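You operate a simulated robot arm through the tools that you are given. There is no shell and no other tool. Be economical: measure what you need, move in short steps, check, and stop when the job is done.

You are at the controls of a simulated robot arm. One attempt, no reset.

## Task
Clamp the brown lead in the way of its colour and pull-test it.
Fine: lever up, pin fully down, lever down, then a firm pull.
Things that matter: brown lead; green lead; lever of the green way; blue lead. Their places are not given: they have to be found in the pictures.

It is judged by the outcome, as a careful person would: the job done as asked, and still so three seconds after it is handed in. It fails if anything else is knocked over, pushed out of place, dropped, spilled or broken.

## Robot
A 7-joint arm with a two-finger parallel gripper, fixed in place. Base frame: the origin is at the foot of the arm, x ahead of it, y to its left, z up; the work surface is at about z = 7. Readings come in mm, degrees, newtons and seconds.
With the tool pointing down near the work surface it reaches from about 240 to 620 mm from the base axis. Its first joint turns from -66.0 to 66.0 degrees. Payload 2.6 kg.
The TCP is the grasp point between the finger pads, 30 mm short of the fingertips. In the tool frame z runs along the fingers and y along their closing line. The gripper opens to 94 mm. The fingers are 28 mm wide and 10 mm thick; the gripper's body (50 by 96 mm) begins 55 mm behind the TCP.
Orientation is told as [roll, pitch, yaw] about the base's x, y, z axes, in that order, counted from this pose: with the fingers straight down and closing along the base's y, the tool's x points along the base's -x, its y along +y and its z along -z.

## Interface
- The arm moves only by the tool jog_arm. Its argument "commands" is text: rows parted by semicolons, each of 7 numbers parted by spaces: the gripper command, from -1 (shut) to 1 (fully open), values between in proportion, then the shift along the tool's x, y, z in mm, then the turn, a rotation vector about the tool's x, y, z in degrees. In form: hand x y z rx ry rz; .... A call has 1 to 12 rows; each row shifts and turns the commanded pose from where the row before left it, along the tool's axes as they then stand. Each row takes 0.2 s and may step no farther than 50 mm and 8.6 degrees from the row before; otherwise, or with a gripper value out of range, the whole call is refused. A pose out of reach is approached as far as the arm can. The call stops where the force on the tool passes 40 N (or 10 N more than at its start, if that is more) or the arm is blocked; 0.2 s more then pass. Each finger travels about 72 mm/s and halts on what it meets, pressing with about 39 N; the grip force reading is that of the motor and also rises with nothing between the fingers. The clock runs only during rows and for 0.2 s after the last one: add rows that do not move to give the fingers time. The reply holds the time, the measured pose of the TCP, the force on the tool along the base axes, the opening and the grip force, in the units named above and with some noise.
- Cameras (640 x 400 px; columns grow to the right, rows downward): "scene" is fixed at [53, 464.4, 576.1]; the picture's right is [-0.61, -0.79, 0.00], its down [-0.40, 0.31, -0.87] and it looks along [0.68, -0.53, -0.50] (base axes); focal length 311 px, centre (320, 200). "wrist" rides on the gripper at [-37, 0, -58] in the tool frame; the picture's right is [0.00, -1.00, 0.00], its down [0.97, 0.00, -0.24] and it looks along [0.24, 0.00, 0.97] (tool axes); focal length 218 px, centre (320, 200).
- get_image(camera): a new picture of that camera. The clock stands still meanwhile.
- measure_at(camera, pixels): for up to 12 pixels [column, row] of the newest picture of that camera ("zoom" is the newest enlarged one), the place [x, y, z] in the base frame of the surface seen there, good to about 2 mm, but the place of the scene camera against the robot may be out by one fixed shift of up to 25 mm in any direction. The clock stands still meanwhile.
- zoom(camera, box): a new picture of the part [left, top, right, bottom] of that camera's present view, enlarged. The clock stands still meanwhile.
- job_done(): hands the job in; it is judged then, once.

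Keep the steps short. Do not move on a guess: measure, check each grasp and each placing, and mend mistakes. In all there are 80 turns and 54 pictures (those below and enlarged ones count). Leave the gripper open and the arm clear of the work at the hand-in unless told otherwise, and finish with a single line.

The tools are called after "Emit:" as name(argument=value, ...) on one line, values as JSON. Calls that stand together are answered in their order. jog_arm: Moves the arm, as the interface text tells. Its arguments: {"type":"object","properties":{"commands":{"type":"string"}},"required":["commands"]} The other tools are called the same way: get_image (camera) takes a picture; measure_at (camera, pixels) gives the place of the surface under pixels of a picture; zoom (camera, box) takes an enlarged picture of a part of a camera's view; job_done () hands the job in.

At the start:

```text
time: 0.0
position: [334.1, 63.8, 416.8]
tool_rot: [0.0, 0.0, 0.0]
wrist_force: [-0.2, -0.4, 0.0]
grip_width: 94.0
finger_force: 0.0
```

scene: 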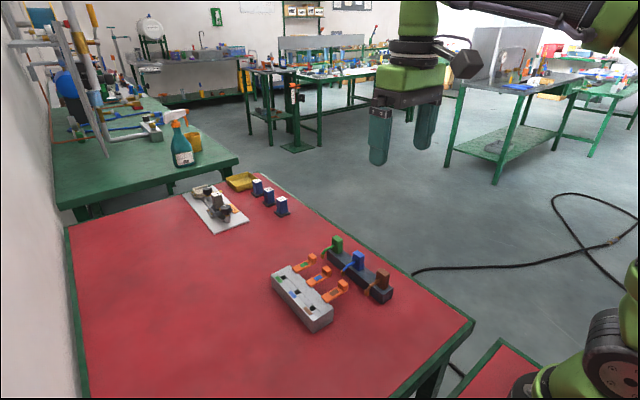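
wrist: 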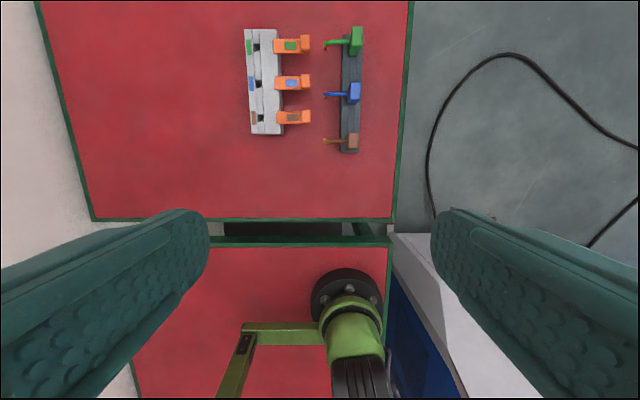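

I see the grey terminal block with three orange levers and a rack with green, blue and brown leads. I will zoom in on both views.

Emit:
zoom(camera="wrist", box=[220, 10, 390, 170])

Emit:
zoom(camera="scene", box=[255, 220, 415, 340])

```text
2.50 times, centred on (305, 90) of wrist
```

zoom: 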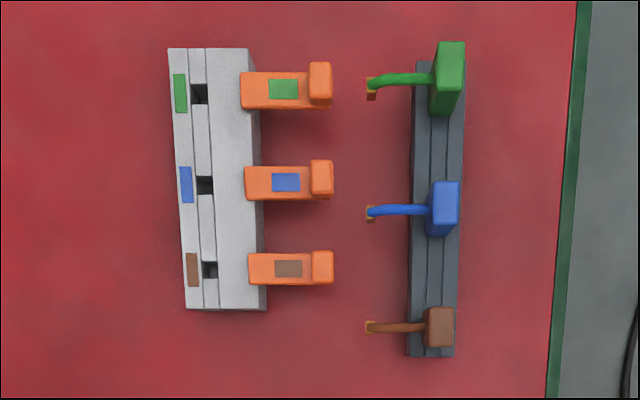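

```text
3.33 times, centred on (335, 280) of scene
```

zoom: 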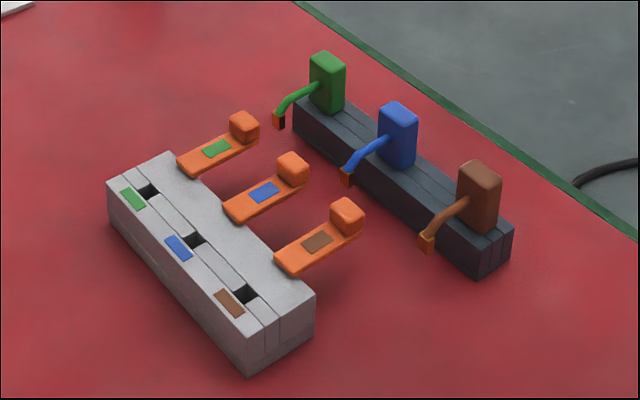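

I measure the brown way's hole, lever and label, the brown lead's body and pin tip, and the neighbouring leads, from the wrist view.

Emit:
measure_at(camera="wrist", pixels=[[261, 118], [306, 116.8], [292, 117.2], [279, 117.2], [352.5, 140], [325, 140.8], [338, 140.8], [355, 93], [306, 81.5], [259, 84], [270, 117], [346, 151]])

Emit:
measure_at(camera="scene", pixels=[[384, 272], [367, 292], [381, 281], [388, 301], [308.5, 308], [339, 285], [330, 293], [320, 300], [312, 310], [364, 254], [372, 280], [386, 290]])

```text
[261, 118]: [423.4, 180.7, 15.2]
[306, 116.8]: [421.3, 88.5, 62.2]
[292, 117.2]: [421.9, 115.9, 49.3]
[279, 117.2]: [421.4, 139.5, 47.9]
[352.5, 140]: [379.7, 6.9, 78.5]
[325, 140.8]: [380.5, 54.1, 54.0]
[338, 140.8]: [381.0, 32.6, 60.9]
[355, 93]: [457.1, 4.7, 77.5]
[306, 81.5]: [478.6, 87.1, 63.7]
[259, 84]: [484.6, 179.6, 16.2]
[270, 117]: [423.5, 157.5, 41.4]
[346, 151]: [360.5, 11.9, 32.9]
```

```text
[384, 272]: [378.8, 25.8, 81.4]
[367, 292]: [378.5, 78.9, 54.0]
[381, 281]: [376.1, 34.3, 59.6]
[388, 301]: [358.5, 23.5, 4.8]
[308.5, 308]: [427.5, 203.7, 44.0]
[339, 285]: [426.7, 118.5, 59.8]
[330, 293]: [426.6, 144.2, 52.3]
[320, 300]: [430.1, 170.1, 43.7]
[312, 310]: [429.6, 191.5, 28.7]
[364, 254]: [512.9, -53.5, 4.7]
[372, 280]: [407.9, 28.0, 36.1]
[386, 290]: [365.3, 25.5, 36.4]
```

The hand-eye readings agree, except that the scene camera is shifted by about +22 mm in y. I move above the block for a closer look.

Emit:
jog_arm(commands="1 -24 8 42 0 0 0;1 -24 8 42 0 0 0;1 -24 8 42 0 0 0;1 -24 8 41 0 0 0;1 0 0 0 0 0 0")

Emit:
get_image(camera="wrist")

```text
time: 1.2
position: [428.7, 97.4, 247.5]
tool_rot: [0.1, 0.0, 0.0]
wrist_force: [0.7, 0.0, 0.2]
grip_width: 94.1
finger_force: 0.0
```

```text
49 pictures are left
```

wrist: 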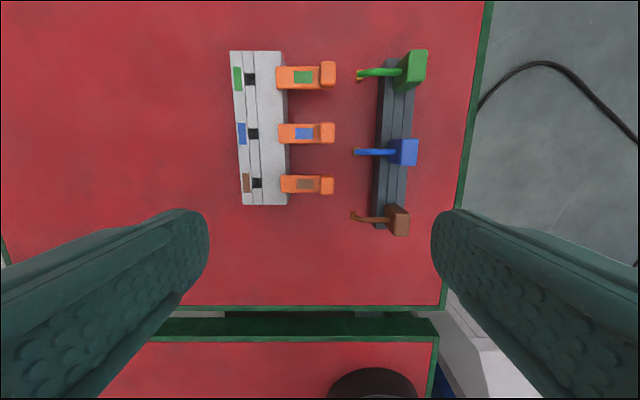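

Emit:
zoom(camera="wrist", box=[225, 140, 425, 250])

```text
3.20 times, centred on (325, 195) of wrist
```

zoom: 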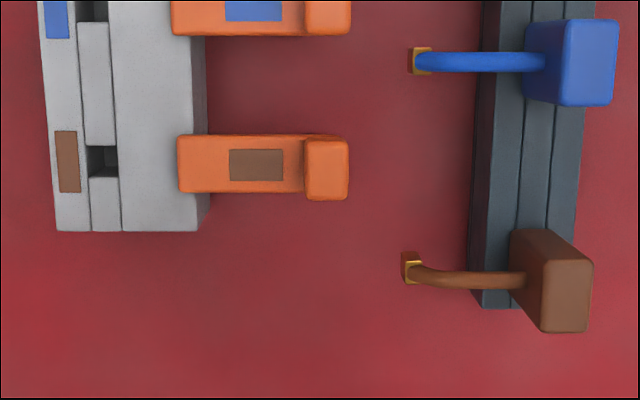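

I measure the details in this enlarged view: the brown body's top corners, wire, pin, hole edges and lever.

Emit:
measure_at(camera="zoom", pixels=[[549, 280], [584, 268], [549, 326], [584, 326], [412, 268], [415, 279], [470, 280], [103, 150], [103, 172], [326, 195], [326, 170], [195, 165]])

Emit:
measure_at(camera="zoom", pixels=[[92, 178], [118, 178], [104, 182], [195, 225], [80, 225], [66, 160], [85, 160], [125, 160], [310, 142], [346, 142], [404, 258], [515, 240]])

```text
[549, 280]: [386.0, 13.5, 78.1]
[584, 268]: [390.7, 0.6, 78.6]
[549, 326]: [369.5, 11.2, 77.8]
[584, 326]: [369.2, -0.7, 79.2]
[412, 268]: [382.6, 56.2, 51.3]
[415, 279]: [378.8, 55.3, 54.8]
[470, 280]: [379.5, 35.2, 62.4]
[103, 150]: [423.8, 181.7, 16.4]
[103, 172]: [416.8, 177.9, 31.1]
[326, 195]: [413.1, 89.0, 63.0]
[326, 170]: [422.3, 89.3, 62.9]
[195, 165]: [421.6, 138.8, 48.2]
```

```text
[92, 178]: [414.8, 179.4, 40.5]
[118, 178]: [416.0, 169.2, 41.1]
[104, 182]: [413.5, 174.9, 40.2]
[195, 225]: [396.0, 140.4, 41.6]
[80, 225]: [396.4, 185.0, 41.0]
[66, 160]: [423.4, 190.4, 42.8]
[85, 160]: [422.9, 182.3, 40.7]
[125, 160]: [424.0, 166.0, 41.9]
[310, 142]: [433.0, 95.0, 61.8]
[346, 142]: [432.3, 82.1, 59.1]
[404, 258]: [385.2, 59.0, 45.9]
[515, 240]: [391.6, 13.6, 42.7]
```

The hole centre is about (422, 175) with its top at z 41. The brown body centre is about (380, 6). I look side-on in the scene view at the pin length and the lever shape.

Emit:
zoom(camera="scene", box=[300, 255, 400, 320])

```text
6.15 times, centred on (350, 288) of scene
```

zoom: 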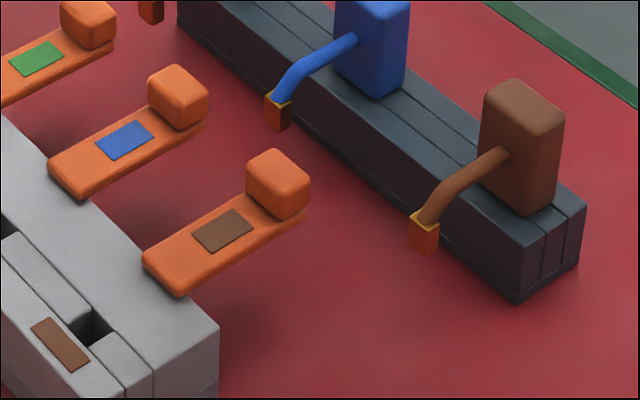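

Emit:
measure_at(camera="zoom", pixels=[[415, 240], [430, 247], [412, 218], [434, 228], [425, 215], [490, 185], [530, 207], [278, 212], [300, 212], [265, 240], [160, 285], [255, 180]])

```text
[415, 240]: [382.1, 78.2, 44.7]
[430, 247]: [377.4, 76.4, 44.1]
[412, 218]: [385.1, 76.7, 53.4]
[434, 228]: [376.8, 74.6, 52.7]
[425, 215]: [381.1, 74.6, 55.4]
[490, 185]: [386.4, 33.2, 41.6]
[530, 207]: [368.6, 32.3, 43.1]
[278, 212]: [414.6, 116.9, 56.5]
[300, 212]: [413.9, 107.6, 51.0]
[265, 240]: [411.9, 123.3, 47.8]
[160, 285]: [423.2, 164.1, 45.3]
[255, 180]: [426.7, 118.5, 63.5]
```

The pin ferrule spans z 42–54 at about (381, 54). The levers are down, flat at z ≈ 45–48, with knobs up to z 63. To pinch the brown knob across x I turn the tool by yaw +90.

Emit:
jog_arm(commands="1 0 0 0 0 0 -8.2;1 0 0 0 0 0 -8.2;1 0 0 0 0 0 -8.2;1 0 0 0 0 0 -8.2;1 0 0 0 0 0 -8.2;1 0 0 0 0 0 -8.2;1 0 0 0 0 0 -8.2;1 0 0 0 0 0 -8.2;1 0 0 0 0 0 -8.2;1 0 0 0 0 0 -8.2;1 0 0 0 0 0 -8;1 0 0 0 0 0 0")

```text
time: 3.8
position: [430.8, 96.5, 248.1]
tool_rot: [0.0, 0.0, 90.2]
wrist_force: [-0.1, 0.2, -0.9]
grip_width: 94.1
finger_force: 0.1
```

I partly close the hand to about 44 mm, centre it over the knob and go down to z ≈ 105.

Emit:
jog_arm(commands="-0.06 7.5 8.3 0 0 0 0;-0.06 0 0 48 0 0 0;-0.06 0 0 48 0 0 0;-0.06 0 0 47 0 0 0;-0.06 0 0 0 0 0 0")

Emit:
get_image(camera="wrist")

```text
time: 5.0
position: [421.0, 88.3, 105.7]
tool_rot: [0.0, 0.0, 90.0]
wrist_force: [0.2, 0.1, 0.5]
grip_width: 44.3
finger_force: 0.1
```

```text
46 pictures are left
```

wrist: 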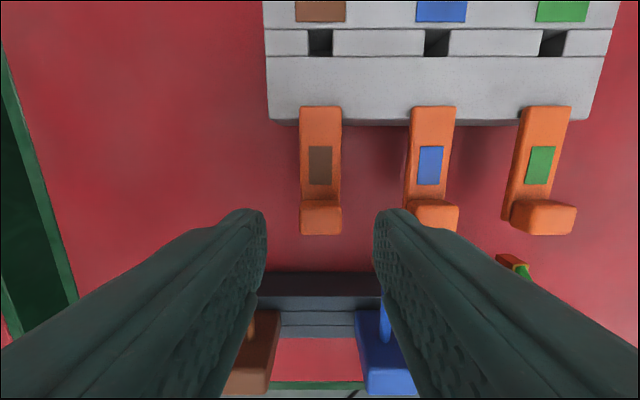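

The brown knob (≈320, 217) is centred between the fingers. I also take a close measurement of the brown hole and the knob from here.

Emit:
measure_at(camera="wrist", pixels=[[306, 42], [335, 42], [320, 24], [320, 58], [320, 40], [305, 218], [337, 218], [320, 228], [320, 111], [320, 190], [275, 42], [320, 203]])

Emit:
zoom(camera="wrist", box=[270, 0, 370, 60])

```text
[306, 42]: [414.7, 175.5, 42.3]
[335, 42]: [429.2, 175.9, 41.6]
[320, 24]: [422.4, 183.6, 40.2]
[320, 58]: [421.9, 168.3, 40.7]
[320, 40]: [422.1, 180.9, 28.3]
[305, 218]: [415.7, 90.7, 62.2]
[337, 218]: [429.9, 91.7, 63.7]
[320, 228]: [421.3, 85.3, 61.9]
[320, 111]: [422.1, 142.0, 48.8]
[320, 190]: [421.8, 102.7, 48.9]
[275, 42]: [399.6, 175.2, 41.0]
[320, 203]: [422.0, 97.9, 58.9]
```

```text
6.40 times, centred on (320, 30) of wrist
```

zoom: 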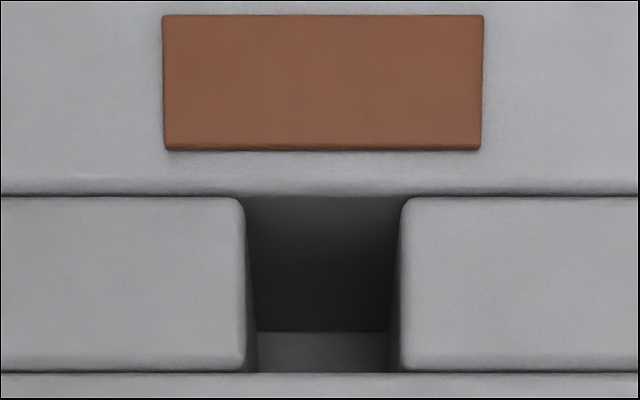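

The hole measures centre (422.1, 175.0), about 12 × 12.5 mm. Next I lower around the knob and close on it.

Emit:
jog_arm(commands="-0.06 0 -0.8 23 0 0 0;-0.06 0 0 22 0 0 0;-0.06 0 0 0 0 0 0;-1 0 0 0 0 0 0;-1 0 0 0 0 0 0;-1 0 0 0 0 0 0")

Emit:
get_image(camera="wrist")

```text
time: 6.4
position: [422.1, 88.9, 60.7]
tool_rot: [0.1, -0.2, 90.1]
wrist_force: [-4.1, 5.1, -4.6]
grip_width: 22.0
finger_force: 45.4
```

```text
44 pictures are left
```

wrist: 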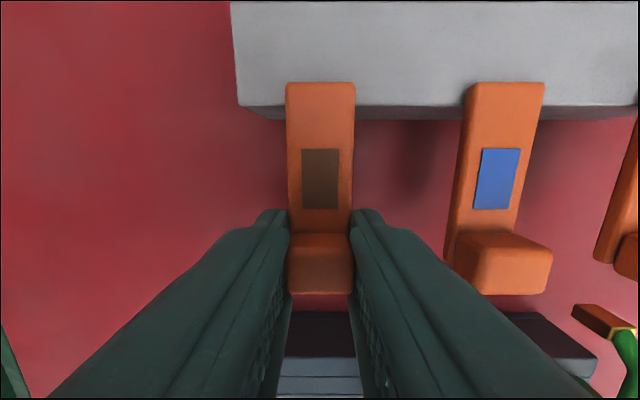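

The knob is gripped at 22 mm. I begin lifting it on an arc about the root (y ≈ 142, z ≈ 45), turning with it in small steps.

Emit:
jog_arm(commands="-1 -1.2 0 -3.7 0 4 0;-1 -1.2 0 -3.7 0 4 0;-1 -1.2 0 -3.7 0 4 0;-1 -1.2 0 -3.7 0 4 0;-1 0 0 0 0 0 0")

```text
time: 7.6
position: [421.7, 95.9, 75.0]
tool_rot: [0.1, 16.1, 90.0]
wrist_force: [-19.2, 7.0, 7.2]
grip_width: 22.0
finger_force: 45.4
```

It has turned 16° with modest force. The sideways −19 N deserves a check, so I take a picture.

Emit:
get_image(camera="scene")

Emit:
zoom(camera="scene", box=[250, 200, 420, 340])

```text
43 pictures are left
```

scene: 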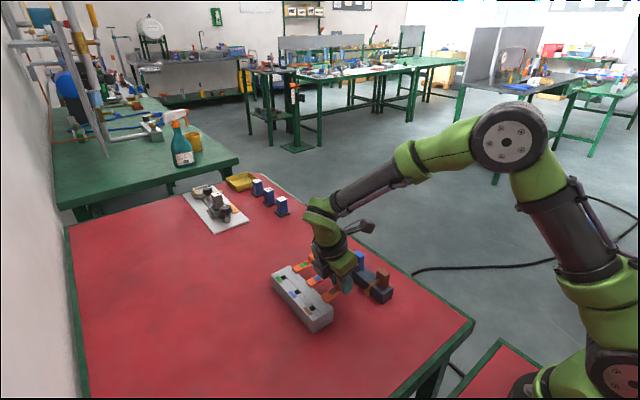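

```text
2.86 times, centred on (335, 270) of scene
```

zoom: 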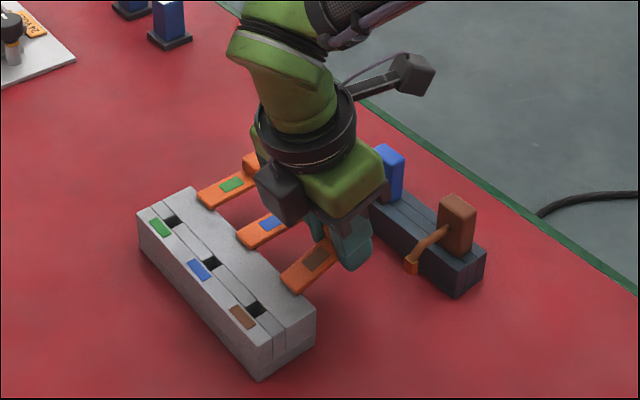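

The lever is rising and the block is still in place. I carry on for 20° more, easing 0.5 mm towards −x.

Emit:
jog_arm(commands="-1 -1.2 0.5 -3.7 0 4 0;-1 -1.2 0 -3.7 0 4 0;-1 -1.2 0 -3.7 0 4 0;-1 -1.2 0 -3.7 0 4 0;-1 -1.2 0 -3.7 0 4 0;-1 0 0 0 0 0 0")

```text
time: 9.0
position: [422.0, 109.1, 89.2]
tool_rot: [0.0, 35.9, 90.1]
wrist_force: [-6.7, 12.6, -1.3]
grip_width: 21.8
finger_force: 44.7
```

Emit:
jog_arm(commands="-1 -1.2 0 -3.7 0 4 0;-1 -1.2 0 -3.7 0 4 0;-1 -1.2 0 -3.7 0 4 0;-1 -1.2 0 -3.7 0 4 0;-1 0 0 0 0 0 0")

Emit:
zoom(camera="scene", box=[250, 200, 420, 340])

Emit:
get_image(camera="wrist")

```text
time: 10.2
position: [422.2, 121.6, 96.2]
tool_rot: [0.2, 51.9, 90.3]
wrist_force: [9.8, 9.2, -23.4]
grip_width: 21.7
finger_force: 44.7
```

```text
2.86 times, centred on (335, 270) of scene
```

zoom: 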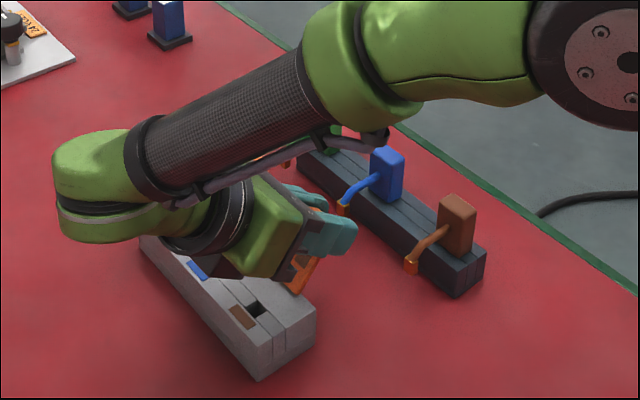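

```text
40 pictures are left
```

wrist: 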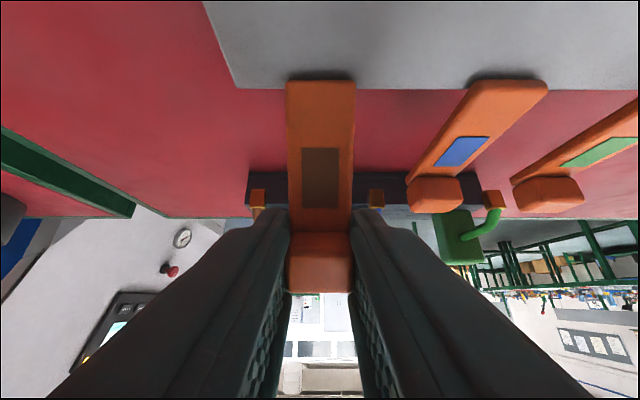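

The lever now stands at about 52° and follows well. The −23 N reading is mostly radial, so my arc is a little wide; I continue with a tighter one.

Emit:
jog_arm(commands="-1 -2 0 -3.5 0 4 0;-1 -1.5 0 -3.7 0 4 0;-1 0 0 0 0 0 0")

```text
time: 11.1
position: [421.8, 125.3, 97.3]
tool_rot: [0.6, 60.4, 90.0]
wrist_force: [0.4, -5.9, -4.7]
grip_width: 21.6
finger_force: 45.0
stopped in row 3: the force on the tool passed its limit (the readings are from after the stop); the commanded pose is now the measured one
```

The force limit tripped near 60°. I check whether that is the lever's stop or some contact of the hand.

Emit:
get_image(camera="wrist")

Emit:
zoom(camera="scene", box=[250, 200, 420, 340])

```text
39 pictures are left
```

wrist: 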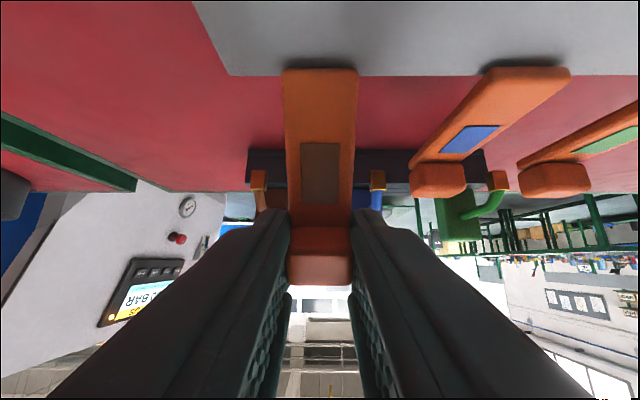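

```text
2.86 times, centred on (335, 270) of scene
```

zoom: 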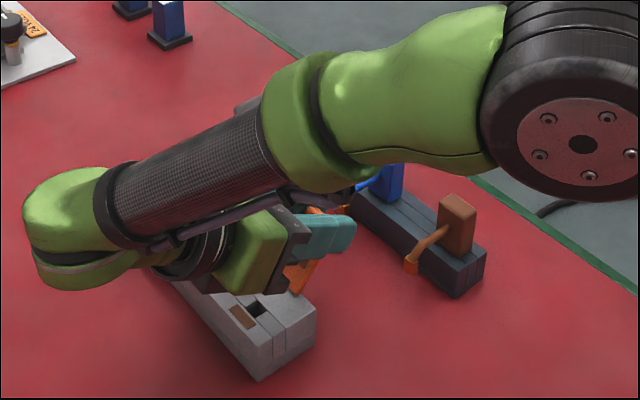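

No hand-to-block contact is visible. I probe with a small tangential push to see whether the lever moves any further.

Emit:
jog_arm(commands="-1 0 0 -2.5 0 0 0;-1 0 0 -2.5 0 0 0;-1 0 0 0 0 0 0")

```text
time: 11.7
position: [421.1, 123.7, 97.7]
tool_rot: [1.1, 60.8, 90.2]
wrist_force: [0.2, -5.5, -5.8]
grip_width: 21.8
finger_force: 44.8
stopped in row 3: the force on the tool passed its limit (the readings are from after the stop); the commanded pose is now the measured one
```

It is firmly blocked at about 55–60°, which is the lever's upper stop. I open the hand and back straight off along the fingers.

Emit:
jog_arm(commands="0 0 0 0 0 0 0;0 0 0 0 0 0 0;0 0 0 -15 0 0 0;0 -5 0 -25 0 0 0;0 -10 0 -30 0 0 0;0 -20 0 -30 0 0 0")

Emit:
get_image(camera="wrist")

```text
time: 13.1
position: [423.2, 228.8, 116.7]
tool_rot: [0.9, 60.9, 90.1]
wrist_force: [-0.1, 0.1, 0.0]
grip_width: 47.2
finger_force: 0.0
```

```text
37 pictures are left
```

wrist: 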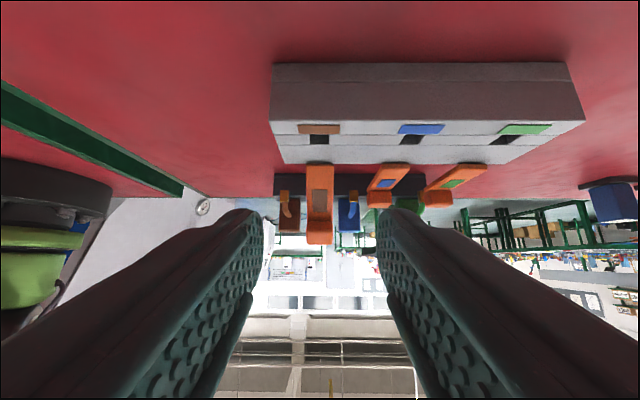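

The brown lever stays up. I rise and turn the tool back to vertical.

Emit:
jog_arm(commands="0 35 0 -20 0 0 0;0 35 0 -20 0 0 0;0 35 0 -20 0 0 0;0 0 0 0 0 -7.6 0;0 0 0 0 0 -7.6 0;0 0 0 0 0 -7.6 0;0 0 0 0 0 -7.6 0;0 0 0 0 0 -7.6 0;0 0 0 0 0 -7.6 0;0 0 0 0 0 -7.6 0;0 0 0 0 0 -7.7 0;0 0 0 0 0 0 0")

```text
time: 15.7
position: [424.9, 230.7, 236.8]
tool_rot: [0.4, -0.1, 89.4]
wrist_force: [0.7, 0.3, 0.9]
grip_width: 46.7
finger_force: 0.1
```

Now I move above the brown lead's body at (380, 6.5).

Emit:
jog_arm(commands="0 45 9 0 0 0 -0.6;0 45 9 0 0 0 0;0 45 9 0 0 0 0;0 45 9 0 0 0 0;0 44 9 0 0 0 0;0 0 0 40 0 0 0;0 0 0 40 0 0 0;0 0 0 30 0 0 0;0 0 0 0 0 0 0")

Emit:
get_image(camera="wrist")

```text
time: 17.7
position: [377.3, 5.5, 125.9]
tool_rot: [0.6, 0.1, 89.9]
wrist_force: [0.4, 0.2, 0.1]
grip_width: 47.0
finger_force: 0.0
```

```text
36 pictures are left
```

wrist: 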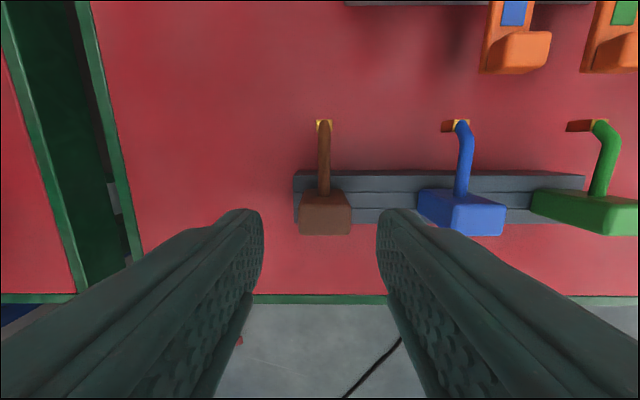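

I measure the brown body's top corners and its pin, close up.

Emit:
measure_at(camera="wrist", pixels=[[303, 215], [348, 215], [325, 232], [325, 212], [324, 123], [317, 126], [331, 126], [324, 150], [326, 185], [300, 228], [350, 228], [325, 220]])

Emit:
zoom(camera="wrist", box=[270, 100, 390, 240])

```text
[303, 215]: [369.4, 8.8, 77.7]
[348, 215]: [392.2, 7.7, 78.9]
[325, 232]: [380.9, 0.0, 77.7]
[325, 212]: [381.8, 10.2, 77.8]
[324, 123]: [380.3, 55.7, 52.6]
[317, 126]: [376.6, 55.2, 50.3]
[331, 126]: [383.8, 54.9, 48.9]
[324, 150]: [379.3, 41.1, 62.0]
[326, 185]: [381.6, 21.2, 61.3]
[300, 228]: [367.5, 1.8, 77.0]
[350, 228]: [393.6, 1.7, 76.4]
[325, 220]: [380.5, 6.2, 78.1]
```

```text
2.86 times, centred on (330, 170) of wrist
```

zoom: 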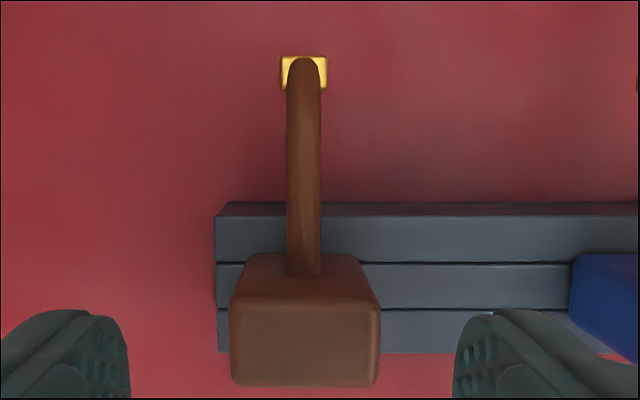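

The body centre is (380.6, 6) and the ferrule is about (380, 54). I align, lower to z 70 (fingertips at 40, above the rack) and grip.

Emit:
jog_arm(commands="0 0 -3.2 0 0.5 0 0;0 0 0 28 0 0 0;0 0 0 28 0 0 0;0 0 0 0 0 0 0;-1 0 0 0 0 0 0;-1 0 0 0 0 0 0;-1 0 0 0 0 0 0;-1 0 0 0 0 0 0")

Emit:
get_image(camera="wrist")

```text
time: 19.5
position: [382.1, 7.5, 71.8]
tool_rot: [0.0, 0.0, 90.0]
wrist_force: [0.0, 0.3, -0.2]
grip_width: 30.9
finger_force: 39.5
```

```text
34 pictures are left
```

wrist: 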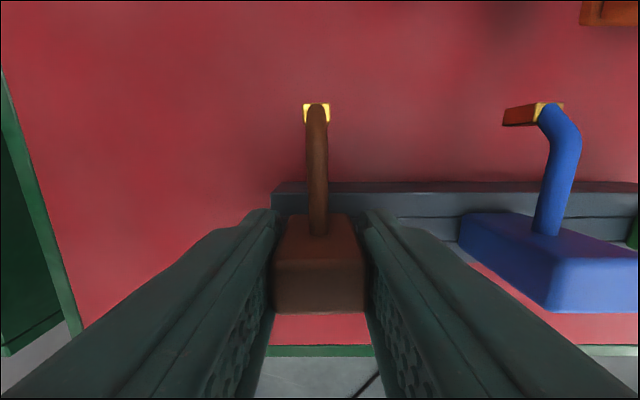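

The fingers are about the body. I hold for a moment to let the grip settle, then lift 20 mm.

Emit:
jog_arm(commands="-1 0 0 0 0 0 0;-1 0 0 0 0 0 0;-1 0 0 -5 0 0 0;-1 0 0 -15 0 0 0;-1 0 0 0 0 0 0")

Emit:
get_image(camera="wrist")

```text
time: 20.7
position: [381.0, 5.8, 91.4]
tool_rot: [-0.1, 0.0, 90.0]
wrist_force: [0.6, 0.1, -1.0]
grip_width: 30.5
finger_force: 38.8
```

```text
33 pictures are left
```

wrist: 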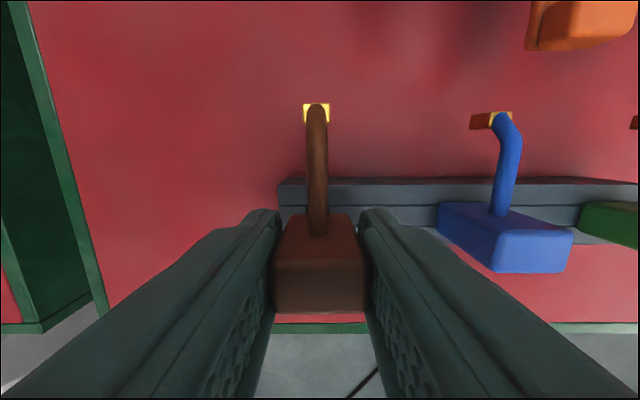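

Lifted cleanly. I zoom in on the ferrule to fix its offset in the hand.

Emit:
zoom(camera="wrist", box=[286, 85, 350, 125])

Emit:
measure_at(camera="wrist", pixels=[[305, 106], [328, 106], [305, 119], [328, 119], [305, 112], [328, 112], [316, 108], [316, 115], [318, 260], [318, 300], [279, 280], [360, 280]])

```text
10.00 times, centred on (318, 105) of wrist
```

zoom: 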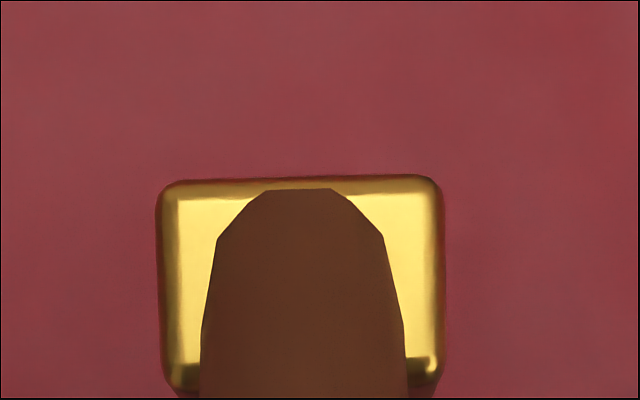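

```text
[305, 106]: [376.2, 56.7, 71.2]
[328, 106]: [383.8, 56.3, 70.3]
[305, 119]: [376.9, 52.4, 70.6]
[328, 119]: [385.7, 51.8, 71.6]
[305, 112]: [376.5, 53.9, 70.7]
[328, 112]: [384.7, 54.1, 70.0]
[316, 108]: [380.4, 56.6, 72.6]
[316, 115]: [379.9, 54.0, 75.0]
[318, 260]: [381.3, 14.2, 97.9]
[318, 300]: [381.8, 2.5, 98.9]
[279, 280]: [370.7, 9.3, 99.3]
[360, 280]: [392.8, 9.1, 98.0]
```

The pin sits at tool offset (−48, +1.1) with its top about 20 mm below the TCP. I lift to about z 190 and turn by −90 so the lead will lie past the block's near end, clear of the lever.

Emit:
jog_arm(commands="-1 0 0 -50 0 0 8.2;-1 0 0 -50 0 0 8.2;-1 0 0 0 0 0 8.2;-1 0 0 0 0 0 8.2;-1 0 0 0 0 0 8.2;-1 0 0 0 0 0 8.2;-1 0 0 0 0 0 8.2;-1 0 0 0 0 0 8.2;-1 0 0 0 0 0 8.2;-1 0 0 0 0 0 8.2;-1 0 0 0 0 0 8;-1 0 0 0 0 0 0")

Emit:
jog_arm(commands="-1 2 42 0 0 0 0;-1 2 42 0 0 0 0;-1 2 42 0 0 0 0;-1 1 42 0 0 0 0;-1 0 0 0 0 0 0;-1 0 0 0 0 0 0")

Emit:
get_image(camera="wrist")

```text
time: 23.3
position: [381.5, 6.7, 191.0]
tool_rot: [0.1, 0.0, -0.3]
wrist_force: [-0.3, 1.4, 0.2]
grip_width: 30.6
finger_force: 39.5
```

```text
time: 24.7
position: [373.4, 175.2, 191.8]
tool_rot: [-0.1, 0.0, -0.1]
wrist_force: [-0.7, 0.1, -0.3]
grip_width: 30.7
finger_force: 38.5
```

```text
31 pictures are left
```

wrist: 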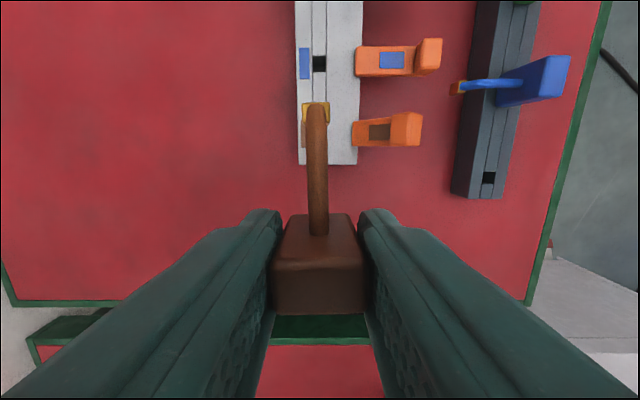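

The lead is above the block. I verify that the lever is still up by measuring its knob.

Emit:
measure_at(camera="wrist", pixels=[[408, 128], [380, 131], [360, 132], [430, 55], [319, 64], [348, 132], [316, 108], [305, 112], [328, 112], [303, 160], [355, 160], [345, 163]])

Emit:
zoom(camera="scene", box=[250, 180, 420, 340])

```text
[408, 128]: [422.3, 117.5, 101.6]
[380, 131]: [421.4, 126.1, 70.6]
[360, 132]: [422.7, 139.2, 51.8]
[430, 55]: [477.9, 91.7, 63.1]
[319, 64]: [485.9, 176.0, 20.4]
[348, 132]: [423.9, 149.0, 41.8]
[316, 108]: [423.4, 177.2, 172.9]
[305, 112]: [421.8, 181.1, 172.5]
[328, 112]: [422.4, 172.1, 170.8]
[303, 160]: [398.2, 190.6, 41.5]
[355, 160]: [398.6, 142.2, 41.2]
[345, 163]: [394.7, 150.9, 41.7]
```

```text
2.50 times, centred on (335, 260) of scene
```

zoom: 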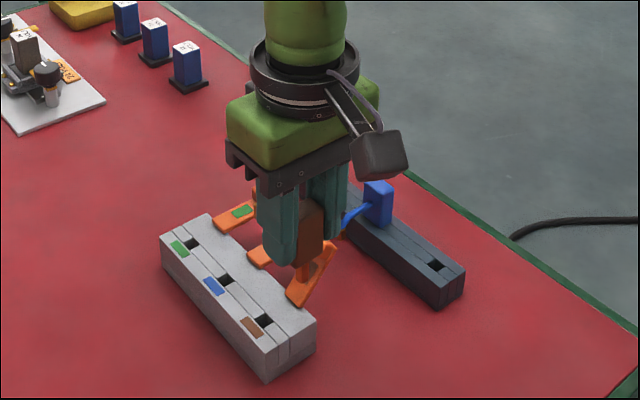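

The lever is up (knob at z ≈ 102). The ferrule centre is near (422.2, 176.5), so I shift y by −1.3 and lower to just above the hole.

Emit:
jog_arm(commands="-1 0 -1.3 40 0 0 0;-1 0 0 40 0 0 0;-1 0 0 30 0 0 0;-1 0 0 0 0 0 0;-1 0 0 0 0 0 0")

Emit:
get_image(camera="wrist")

Emit:
zoom(camera="wrist", box=[270, 60, 400, 140])

Emit:
zoom(camera="scene", box=[280, 250, 360, 320])

```text
time: 25.9
position: [373.5, 172.2, 79.9]
tool_rot: [0.1, 0.0, 0.0]
wrist_force: [-0.7, 0.2, -0.5]
grip_width: 30.2
finger_force: 38.5
```

```text
29 pictures are left
```

wrist: 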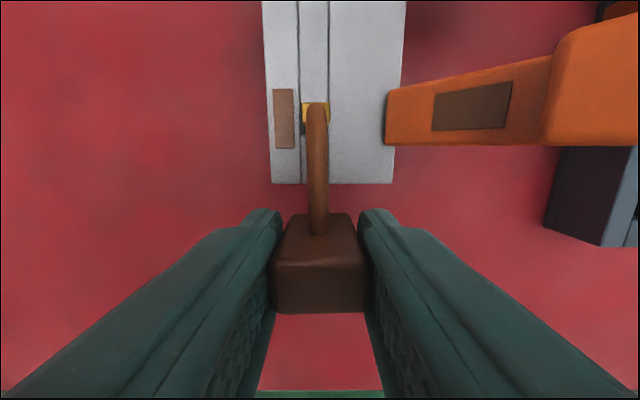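

```text
4.92 times, centred on (335, 100) of wrist
```

zoom: 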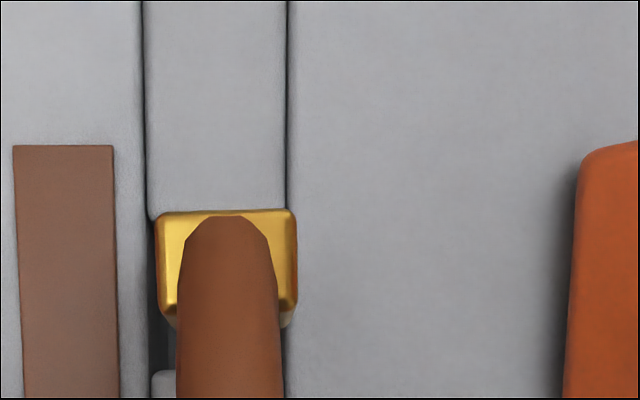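

```text
5.71 times, centred on (320, 285) of scene
```

zoom: 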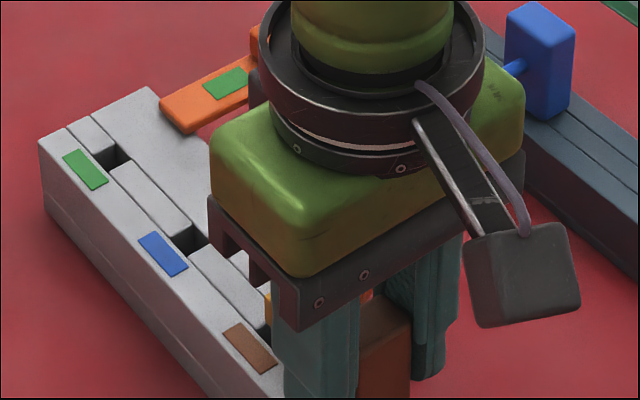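

By the perspective geometry, x is aligned and the ferrule needs +1.1 mm in y. I shift and lower slowly while watching the force.

Emit:
jog_arm(commands="-1 0 1.1 0 0 0 0;-1 0 0 3 0 0 0;-1 0 0 3 0 0 0;-1 0 0 3 0 0 0;-1 0 0 2 0 0 0;-1 0 0 0 0 0 0")

Emit:
zoom(camera="wrist", box=[270, 60, 400, 140])

```text
time: 27.3
position: [375.8, 174.6, 71.8]
tool_rot: [0.0, -0.2, 0.0]
wrist_force: [-7.5, -2.7, 30.7]
grip_width: 30.9
finger_force: 38.7
```

```text
4.92 times, centred on (335, 100) of wrist
```

zoom: 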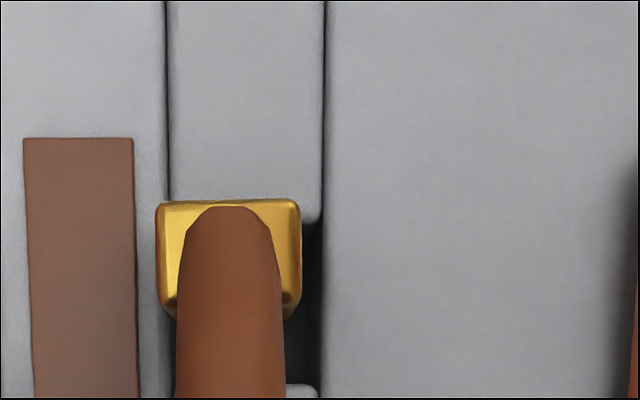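

It touches the rim (30 N): the ferrule is now 1.3 mm too far in +y and 2.2 mm too far in +x. I raise 4 mm, correct, and look again.

Emit:
jog_arm(commands="-1 0 0 -4 0 0 0;-1 2.2 -1.3 0 0 0 0;-1 0 0 0 0 0 0;-1 0 0 0 0 0 0;-1 0 0 0 0 0 0")

Emit:
zoom(camera="wrist", box=[270, 60, 400, 140])

```text
time: 28.5
position: [373.4, 173.7, 73.8]
tool_rot: [0.0, 0.1, -0.1]
wrist_force: [0.0, 0.2, 0.9]
grip_width: 30.7
finger_force: 39.6
```

```text
4.92 times, centred on (335, 100) of wrist
```

zoom: 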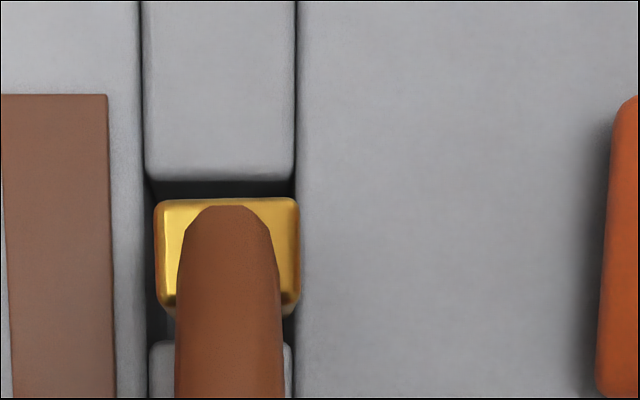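

The hole is now visible around the ferrule, with +0.8 in x and +0.8 in y still to go. I apply that and lower 2 mm.

Emit:
jog_arm(commands="-1 -0.8 0.8 0 0 0 0;-1 0 0 1 0 0 0;-1 0 0 0 0 0 0;-1 0 0 0 0 0 0")

Emit:
zoom(camera="wrist", box=[270, 60, 400, 140])

```text
time: 29.5
position: [372.8, 174.0, 73.0]
tool_rot: [-0.1, 0.0, 0.1]
wrist_force: [-0.6, -0.1, -0.4]
grip_width: 31.0
finger_force: 39.3
```

```text
4.92 times, centred on (335, 100) of wrist
```

zoom: 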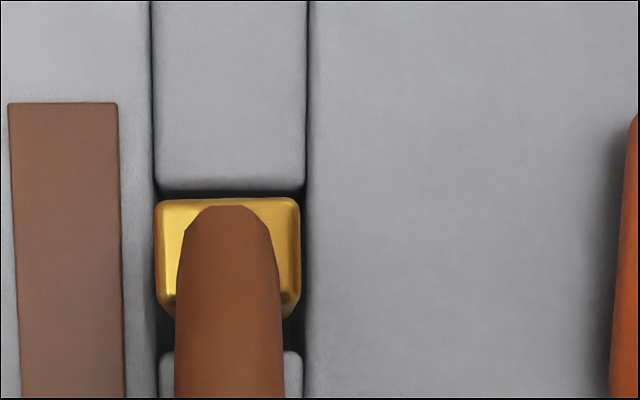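

It is aligned to about 0.2 mm, so I lower in small steps.

Emit:
jog_arm(commands="-1 0 0 1.5 0 0 0;-1 0 0 1.5 0 0 0;-1 0 0 1.5 0 0 0;-1 0 0 1.5 0 0 0;-1 0 0 0 0 0 0")

Emit:
zoom(camera="wrist", box=[270, 60, 400, 140])

```text
time: 30.7
position: [372.5, 175.1, 69.3]
tool_rot: [0.1, -0.2, 0.0]
wrist_force: [-5.8, 2.2, 29.4]
grip_width: 30.6
finger_force: 38.9
```

```text
4.92 times, centred on (335, 100) of wrist
```

zoom: 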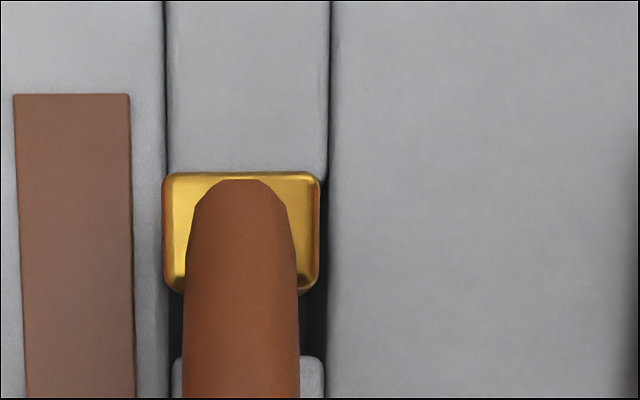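

Resistance came at 29 N and the ferrule has shifted upward in view. I look at the whole scene and measure where the pin now is.

Emit:
get_image(camera="wrist")

Emit:
measure_at(camera="wrist", pixels=[[305, 98], [332, 98], [305, 112], [332, 112], [319, 100], [319, 150], [319, 200], [319, 260], [319, 300], [340, 110], [300, 130], [336, 125]])

Emit:
zoom(camera="scene", box=[280, 250, 360, 320])

```text
22 pictures are left
```

wrist: 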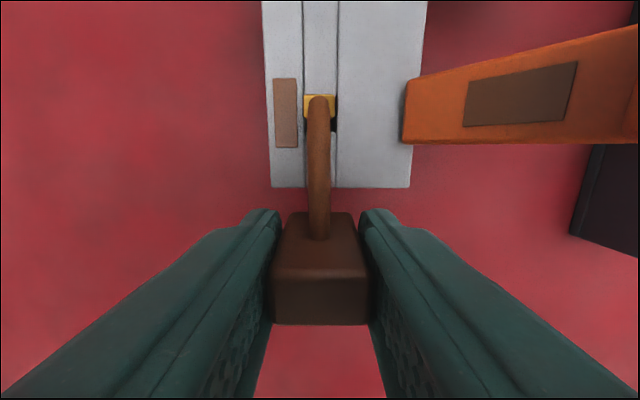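

```text
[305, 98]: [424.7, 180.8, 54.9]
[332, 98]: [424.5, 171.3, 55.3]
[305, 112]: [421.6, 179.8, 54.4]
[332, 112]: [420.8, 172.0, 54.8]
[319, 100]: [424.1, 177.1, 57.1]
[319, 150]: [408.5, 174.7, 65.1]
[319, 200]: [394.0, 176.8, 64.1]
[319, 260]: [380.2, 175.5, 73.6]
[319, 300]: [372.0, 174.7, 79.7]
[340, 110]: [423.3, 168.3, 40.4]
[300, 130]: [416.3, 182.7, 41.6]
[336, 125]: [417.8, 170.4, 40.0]
```

```text
5.71 times, centred on (320, 285) of scene
```

zoom: 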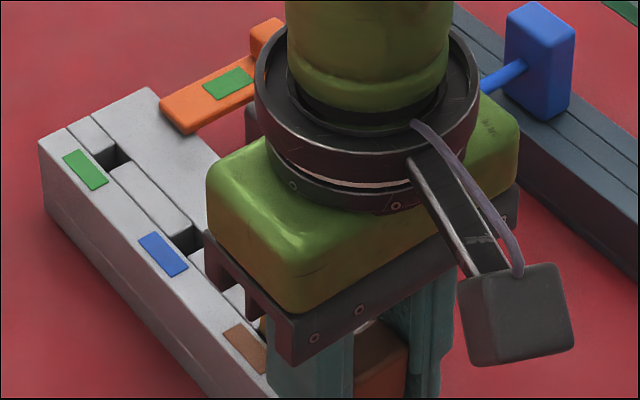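

The body pitched by about 7° in the grip when the pin caught the rim. I raise 7 mm and tilt the tool by +7° about its y to bring the pin upright again, then check.

Emit:
jog_arm(commands="-1 0 0 -4 0 0 0;-1 0 0 -4 0 0 0;-1 0 0 0 0 3.5 0;-1 0 0 0 0 3.5 0;-1 0 0 0 0 0 0;-1 0 0 0 0 0 0")

Emit:
get_image(camera="wrist")

Emit:
measure_at(camera="wrist", pixels=[[306, 98], [332, 98], [306, 112], [332, 112], [319, 285], [319, 315], [290, 230], [340, 230], [319, 150], [319, 200], [290, 300], [345, 300]])

```text
time: 32.1
position: [372.1, 175.3, 74.8]
tool_rot: [0.0, 7.1, -0.1]
wrist_force: [0.7, -0.6, -1.0]
grip_width: 31.1
finger_force: 39.2
```

```text
20 pictures are left
```

wrist: 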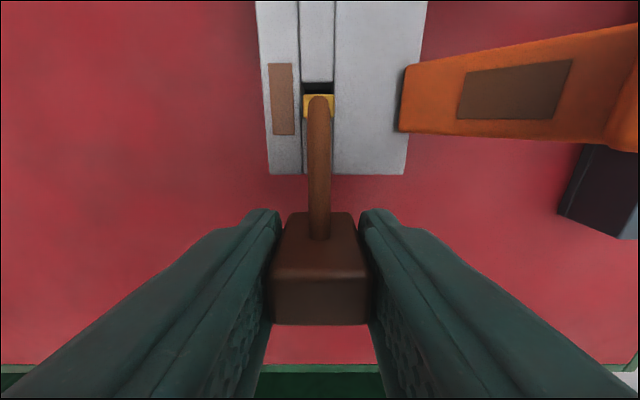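

```text
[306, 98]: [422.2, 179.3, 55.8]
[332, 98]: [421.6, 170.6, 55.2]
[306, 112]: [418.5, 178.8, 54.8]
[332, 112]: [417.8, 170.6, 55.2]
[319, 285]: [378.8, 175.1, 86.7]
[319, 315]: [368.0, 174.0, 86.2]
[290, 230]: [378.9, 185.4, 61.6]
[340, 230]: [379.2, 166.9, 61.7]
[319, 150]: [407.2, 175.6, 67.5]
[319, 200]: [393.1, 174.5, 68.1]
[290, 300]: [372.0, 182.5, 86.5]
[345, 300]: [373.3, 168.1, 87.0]
```

The body and ferrule are level again, with the ferrule at about (420, 175) and its top at z 55. I zoom in to compare it with the hole edges.

Emit:
zoom(camera="wrist", box=[270, 60, 400, 140])

Emit:
measure_at(camera="zoom", pixels=[[240, 102], [240, 90], [165, 110], [315, 110], [315, 104], [170, 190], [310, 190], [170, 270], [310, 270], [170, 300], [310, 300], [325, 200]])

```text
4.92 times, centred on (335, 100) of wrist
```

zoom: 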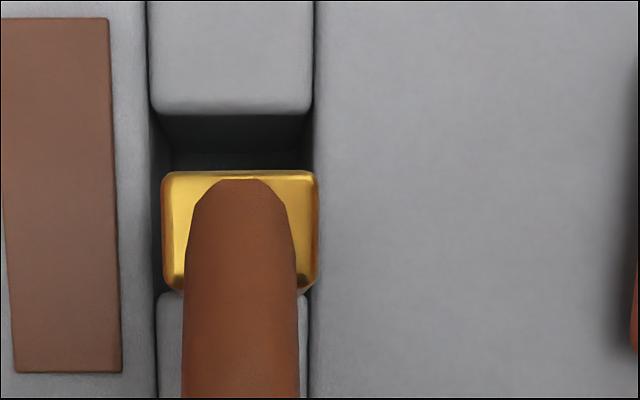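

```text
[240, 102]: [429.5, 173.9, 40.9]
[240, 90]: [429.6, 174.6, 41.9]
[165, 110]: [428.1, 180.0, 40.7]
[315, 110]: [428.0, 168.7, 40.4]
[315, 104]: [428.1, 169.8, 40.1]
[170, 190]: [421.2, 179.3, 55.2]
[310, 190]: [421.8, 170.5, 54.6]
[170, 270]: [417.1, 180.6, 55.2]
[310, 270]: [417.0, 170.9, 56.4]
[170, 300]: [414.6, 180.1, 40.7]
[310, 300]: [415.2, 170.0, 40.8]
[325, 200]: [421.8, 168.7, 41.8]
```

The ferrule is about 2.5 mm short in x and about 0.4 mm low in y. I correct that, lower 2 mm vertically (allowing for the tilt), and look again.

Emit:
jog_arm(commands="-1 -2.5 0.4 0 0 0 0;-1 -0.24 0 2 0 0 0;-1 0 0 0 0 0 0;-1 0 0 0 0 0 0")

Emit:
zoom(camera="wrist", box=[270, 60, 400, 140])

Emit:
measure_at(camera="zoom", pixels=[[240, 130], [240, 110], [240, 180], [172, 185], [310, 185], [172, 270], [310, 270], [168, 310], [308, 310], [330, 220], [325, 100], [140, 100]])

```text
time: 33.1
position: [376.2, 174.5, 72.3]
tool_rot: [0.1, 7.0, 0.0]
wrist_force: [-0.2, -0.2, -0.9]
grip_width: 31.0
finger_force: 39.2
```

```text
4.92 times, centred on (335, 100) of wrist
```

zoom: 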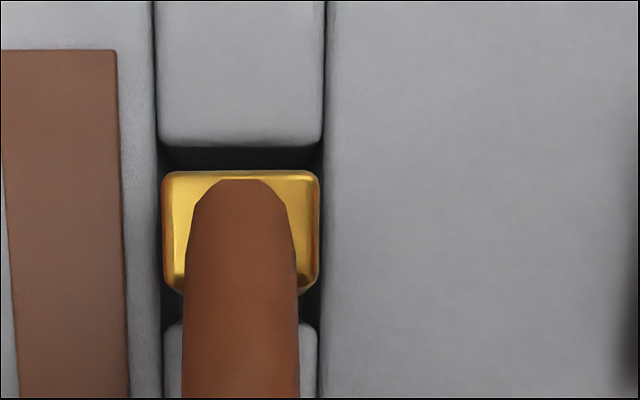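

```text
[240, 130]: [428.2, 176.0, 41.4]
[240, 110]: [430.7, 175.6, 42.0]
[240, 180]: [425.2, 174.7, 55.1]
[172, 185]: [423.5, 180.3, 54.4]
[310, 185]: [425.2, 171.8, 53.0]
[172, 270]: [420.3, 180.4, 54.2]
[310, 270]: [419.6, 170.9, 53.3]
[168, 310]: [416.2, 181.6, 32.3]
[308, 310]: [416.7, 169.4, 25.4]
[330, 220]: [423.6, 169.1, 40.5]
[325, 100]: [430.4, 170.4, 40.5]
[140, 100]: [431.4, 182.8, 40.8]
```

It is aligned in both directions with the hole visible all round. I lower 4 mm in 1 mm steps and check.

Emit:
jog_arm(commands="-1 -0.12 0 1 0 0 0;-1 -0.12 0 1 0 0 0;-1 -0.12 0 1 0 0 0;-1 -0.12 0 1 0 0 0;-1 0 0 0 0 0 0")

Emit:
zoom(camera="wrist", box=[270, 60, 400, 140])

```text
time: 34.3
position: [374.1, 175.9, 68.4]
tool_rot: [0.1, 6.8, 0.0]
wrist_force: [-3.3, 1.3, 21.4]
grip_width: 31.0
finger_force: 38.8
```

```text
4.92 times, centred on (335, 100) of wrist
```

zoom: 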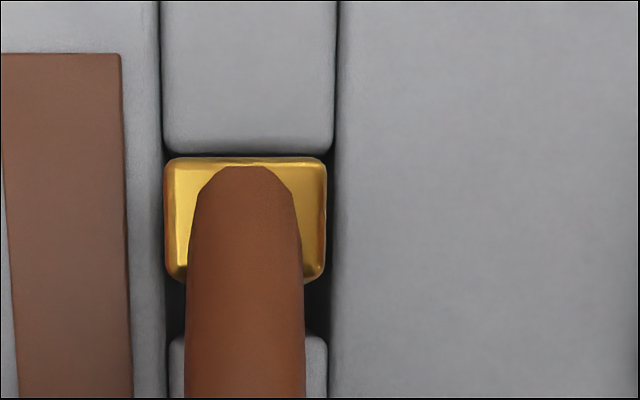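

It met resistance again although it looks aligned. I measure the ferrule top, the hole interior and the lever before deciding.

Emit:
measure_at(camera="zoom", pixels=[[178, 180], [312, 180], [178, 260], [312, 260], [332, 200], [332, 260], [320, 320], [333, 170], [345, 200], [250, 145], [176, 310], [168, 230]])

Emit:
get_image(camera="wrist")

Emit:
measure_at(camera="wrist", pixels=[[410, 100], [440, 98], [480, 95], [520, 92], [560, 85], [319, 290], [319, 312], [345, 290], [319, 150], [319, 180], [319, 205], [345, 165]])

```text
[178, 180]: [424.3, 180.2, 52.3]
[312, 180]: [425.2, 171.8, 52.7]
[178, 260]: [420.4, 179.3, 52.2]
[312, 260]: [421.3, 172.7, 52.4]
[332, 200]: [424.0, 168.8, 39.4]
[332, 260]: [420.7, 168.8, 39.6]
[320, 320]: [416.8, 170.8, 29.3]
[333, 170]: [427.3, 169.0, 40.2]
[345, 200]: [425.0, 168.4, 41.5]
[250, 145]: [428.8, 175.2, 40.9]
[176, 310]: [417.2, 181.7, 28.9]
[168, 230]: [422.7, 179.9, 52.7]
```

```text
16 pictures are left
```

wrist: 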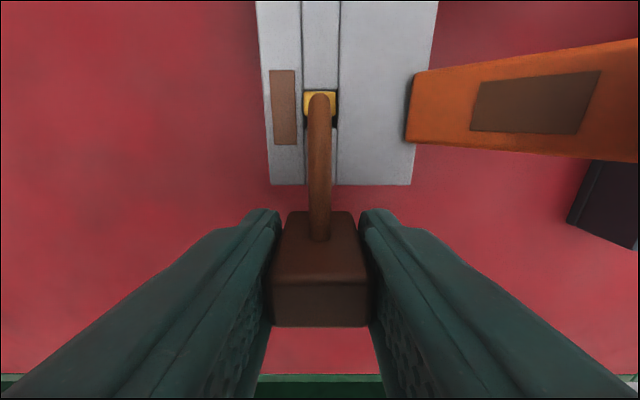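

```text
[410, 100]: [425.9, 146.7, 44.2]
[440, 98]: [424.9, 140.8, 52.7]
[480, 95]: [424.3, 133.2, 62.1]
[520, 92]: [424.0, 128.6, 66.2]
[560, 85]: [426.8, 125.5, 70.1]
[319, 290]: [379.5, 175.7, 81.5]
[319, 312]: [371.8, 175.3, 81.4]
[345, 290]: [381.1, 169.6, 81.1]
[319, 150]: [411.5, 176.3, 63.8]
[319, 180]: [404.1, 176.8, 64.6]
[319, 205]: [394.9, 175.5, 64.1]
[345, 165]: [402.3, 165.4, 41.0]
```

The ferrule bottom is right at rim level (top 52.4, height ≈ 11), with small offsets left (about −1.5 in x, +0.4 in y). With this light pressure I slide in that direction and see whether it drops in.

Emit:
jog_arm(commands="-1 0.12 0 -1 0 0 0;-1 -0.8 -0.3 0 0 0 0;-1 -0.7 -0.3 0 0 0 0;-1 -0.12 0 1 0 0 0;-1 -0.12 0 1 0 0 0;-1 0 0 0 0 0 0")

Emit:
zoom(camera="wrist", box=[270, 60, 400, 140])

Emit:
measure_at(camera="zoom", pixels=[[178, 180], [312, 180], [178, 250], [312, 250], [332, 200], [332, 260], [320, 320], [240, 130], [345, 200]])

```text
time: 35.7
position: [376.1, 174.1, 68.5]
tool_rot: [-0.1, 6.9, -0.1]
wrist_force: [-8.1, -0.1, 25.3]
grip_width: 31.2
finger_force: 38.5
```

```text
4.92 times, centred on (335, 100) of wrist
```

zoom: 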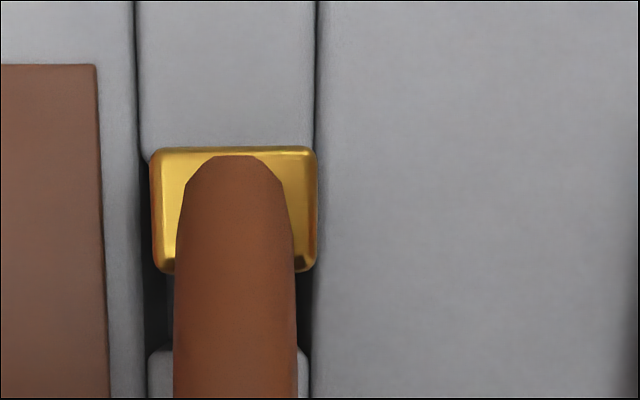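

```text
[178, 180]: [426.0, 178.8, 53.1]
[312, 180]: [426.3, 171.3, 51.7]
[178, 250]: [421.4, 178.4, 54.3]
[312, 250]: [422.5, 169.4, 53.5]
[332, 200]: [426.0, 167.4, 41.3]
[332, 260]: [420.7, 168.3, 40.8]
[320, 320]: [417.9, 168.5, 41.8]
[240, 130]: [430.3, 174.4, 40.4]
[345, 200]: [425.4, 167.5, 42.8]
```

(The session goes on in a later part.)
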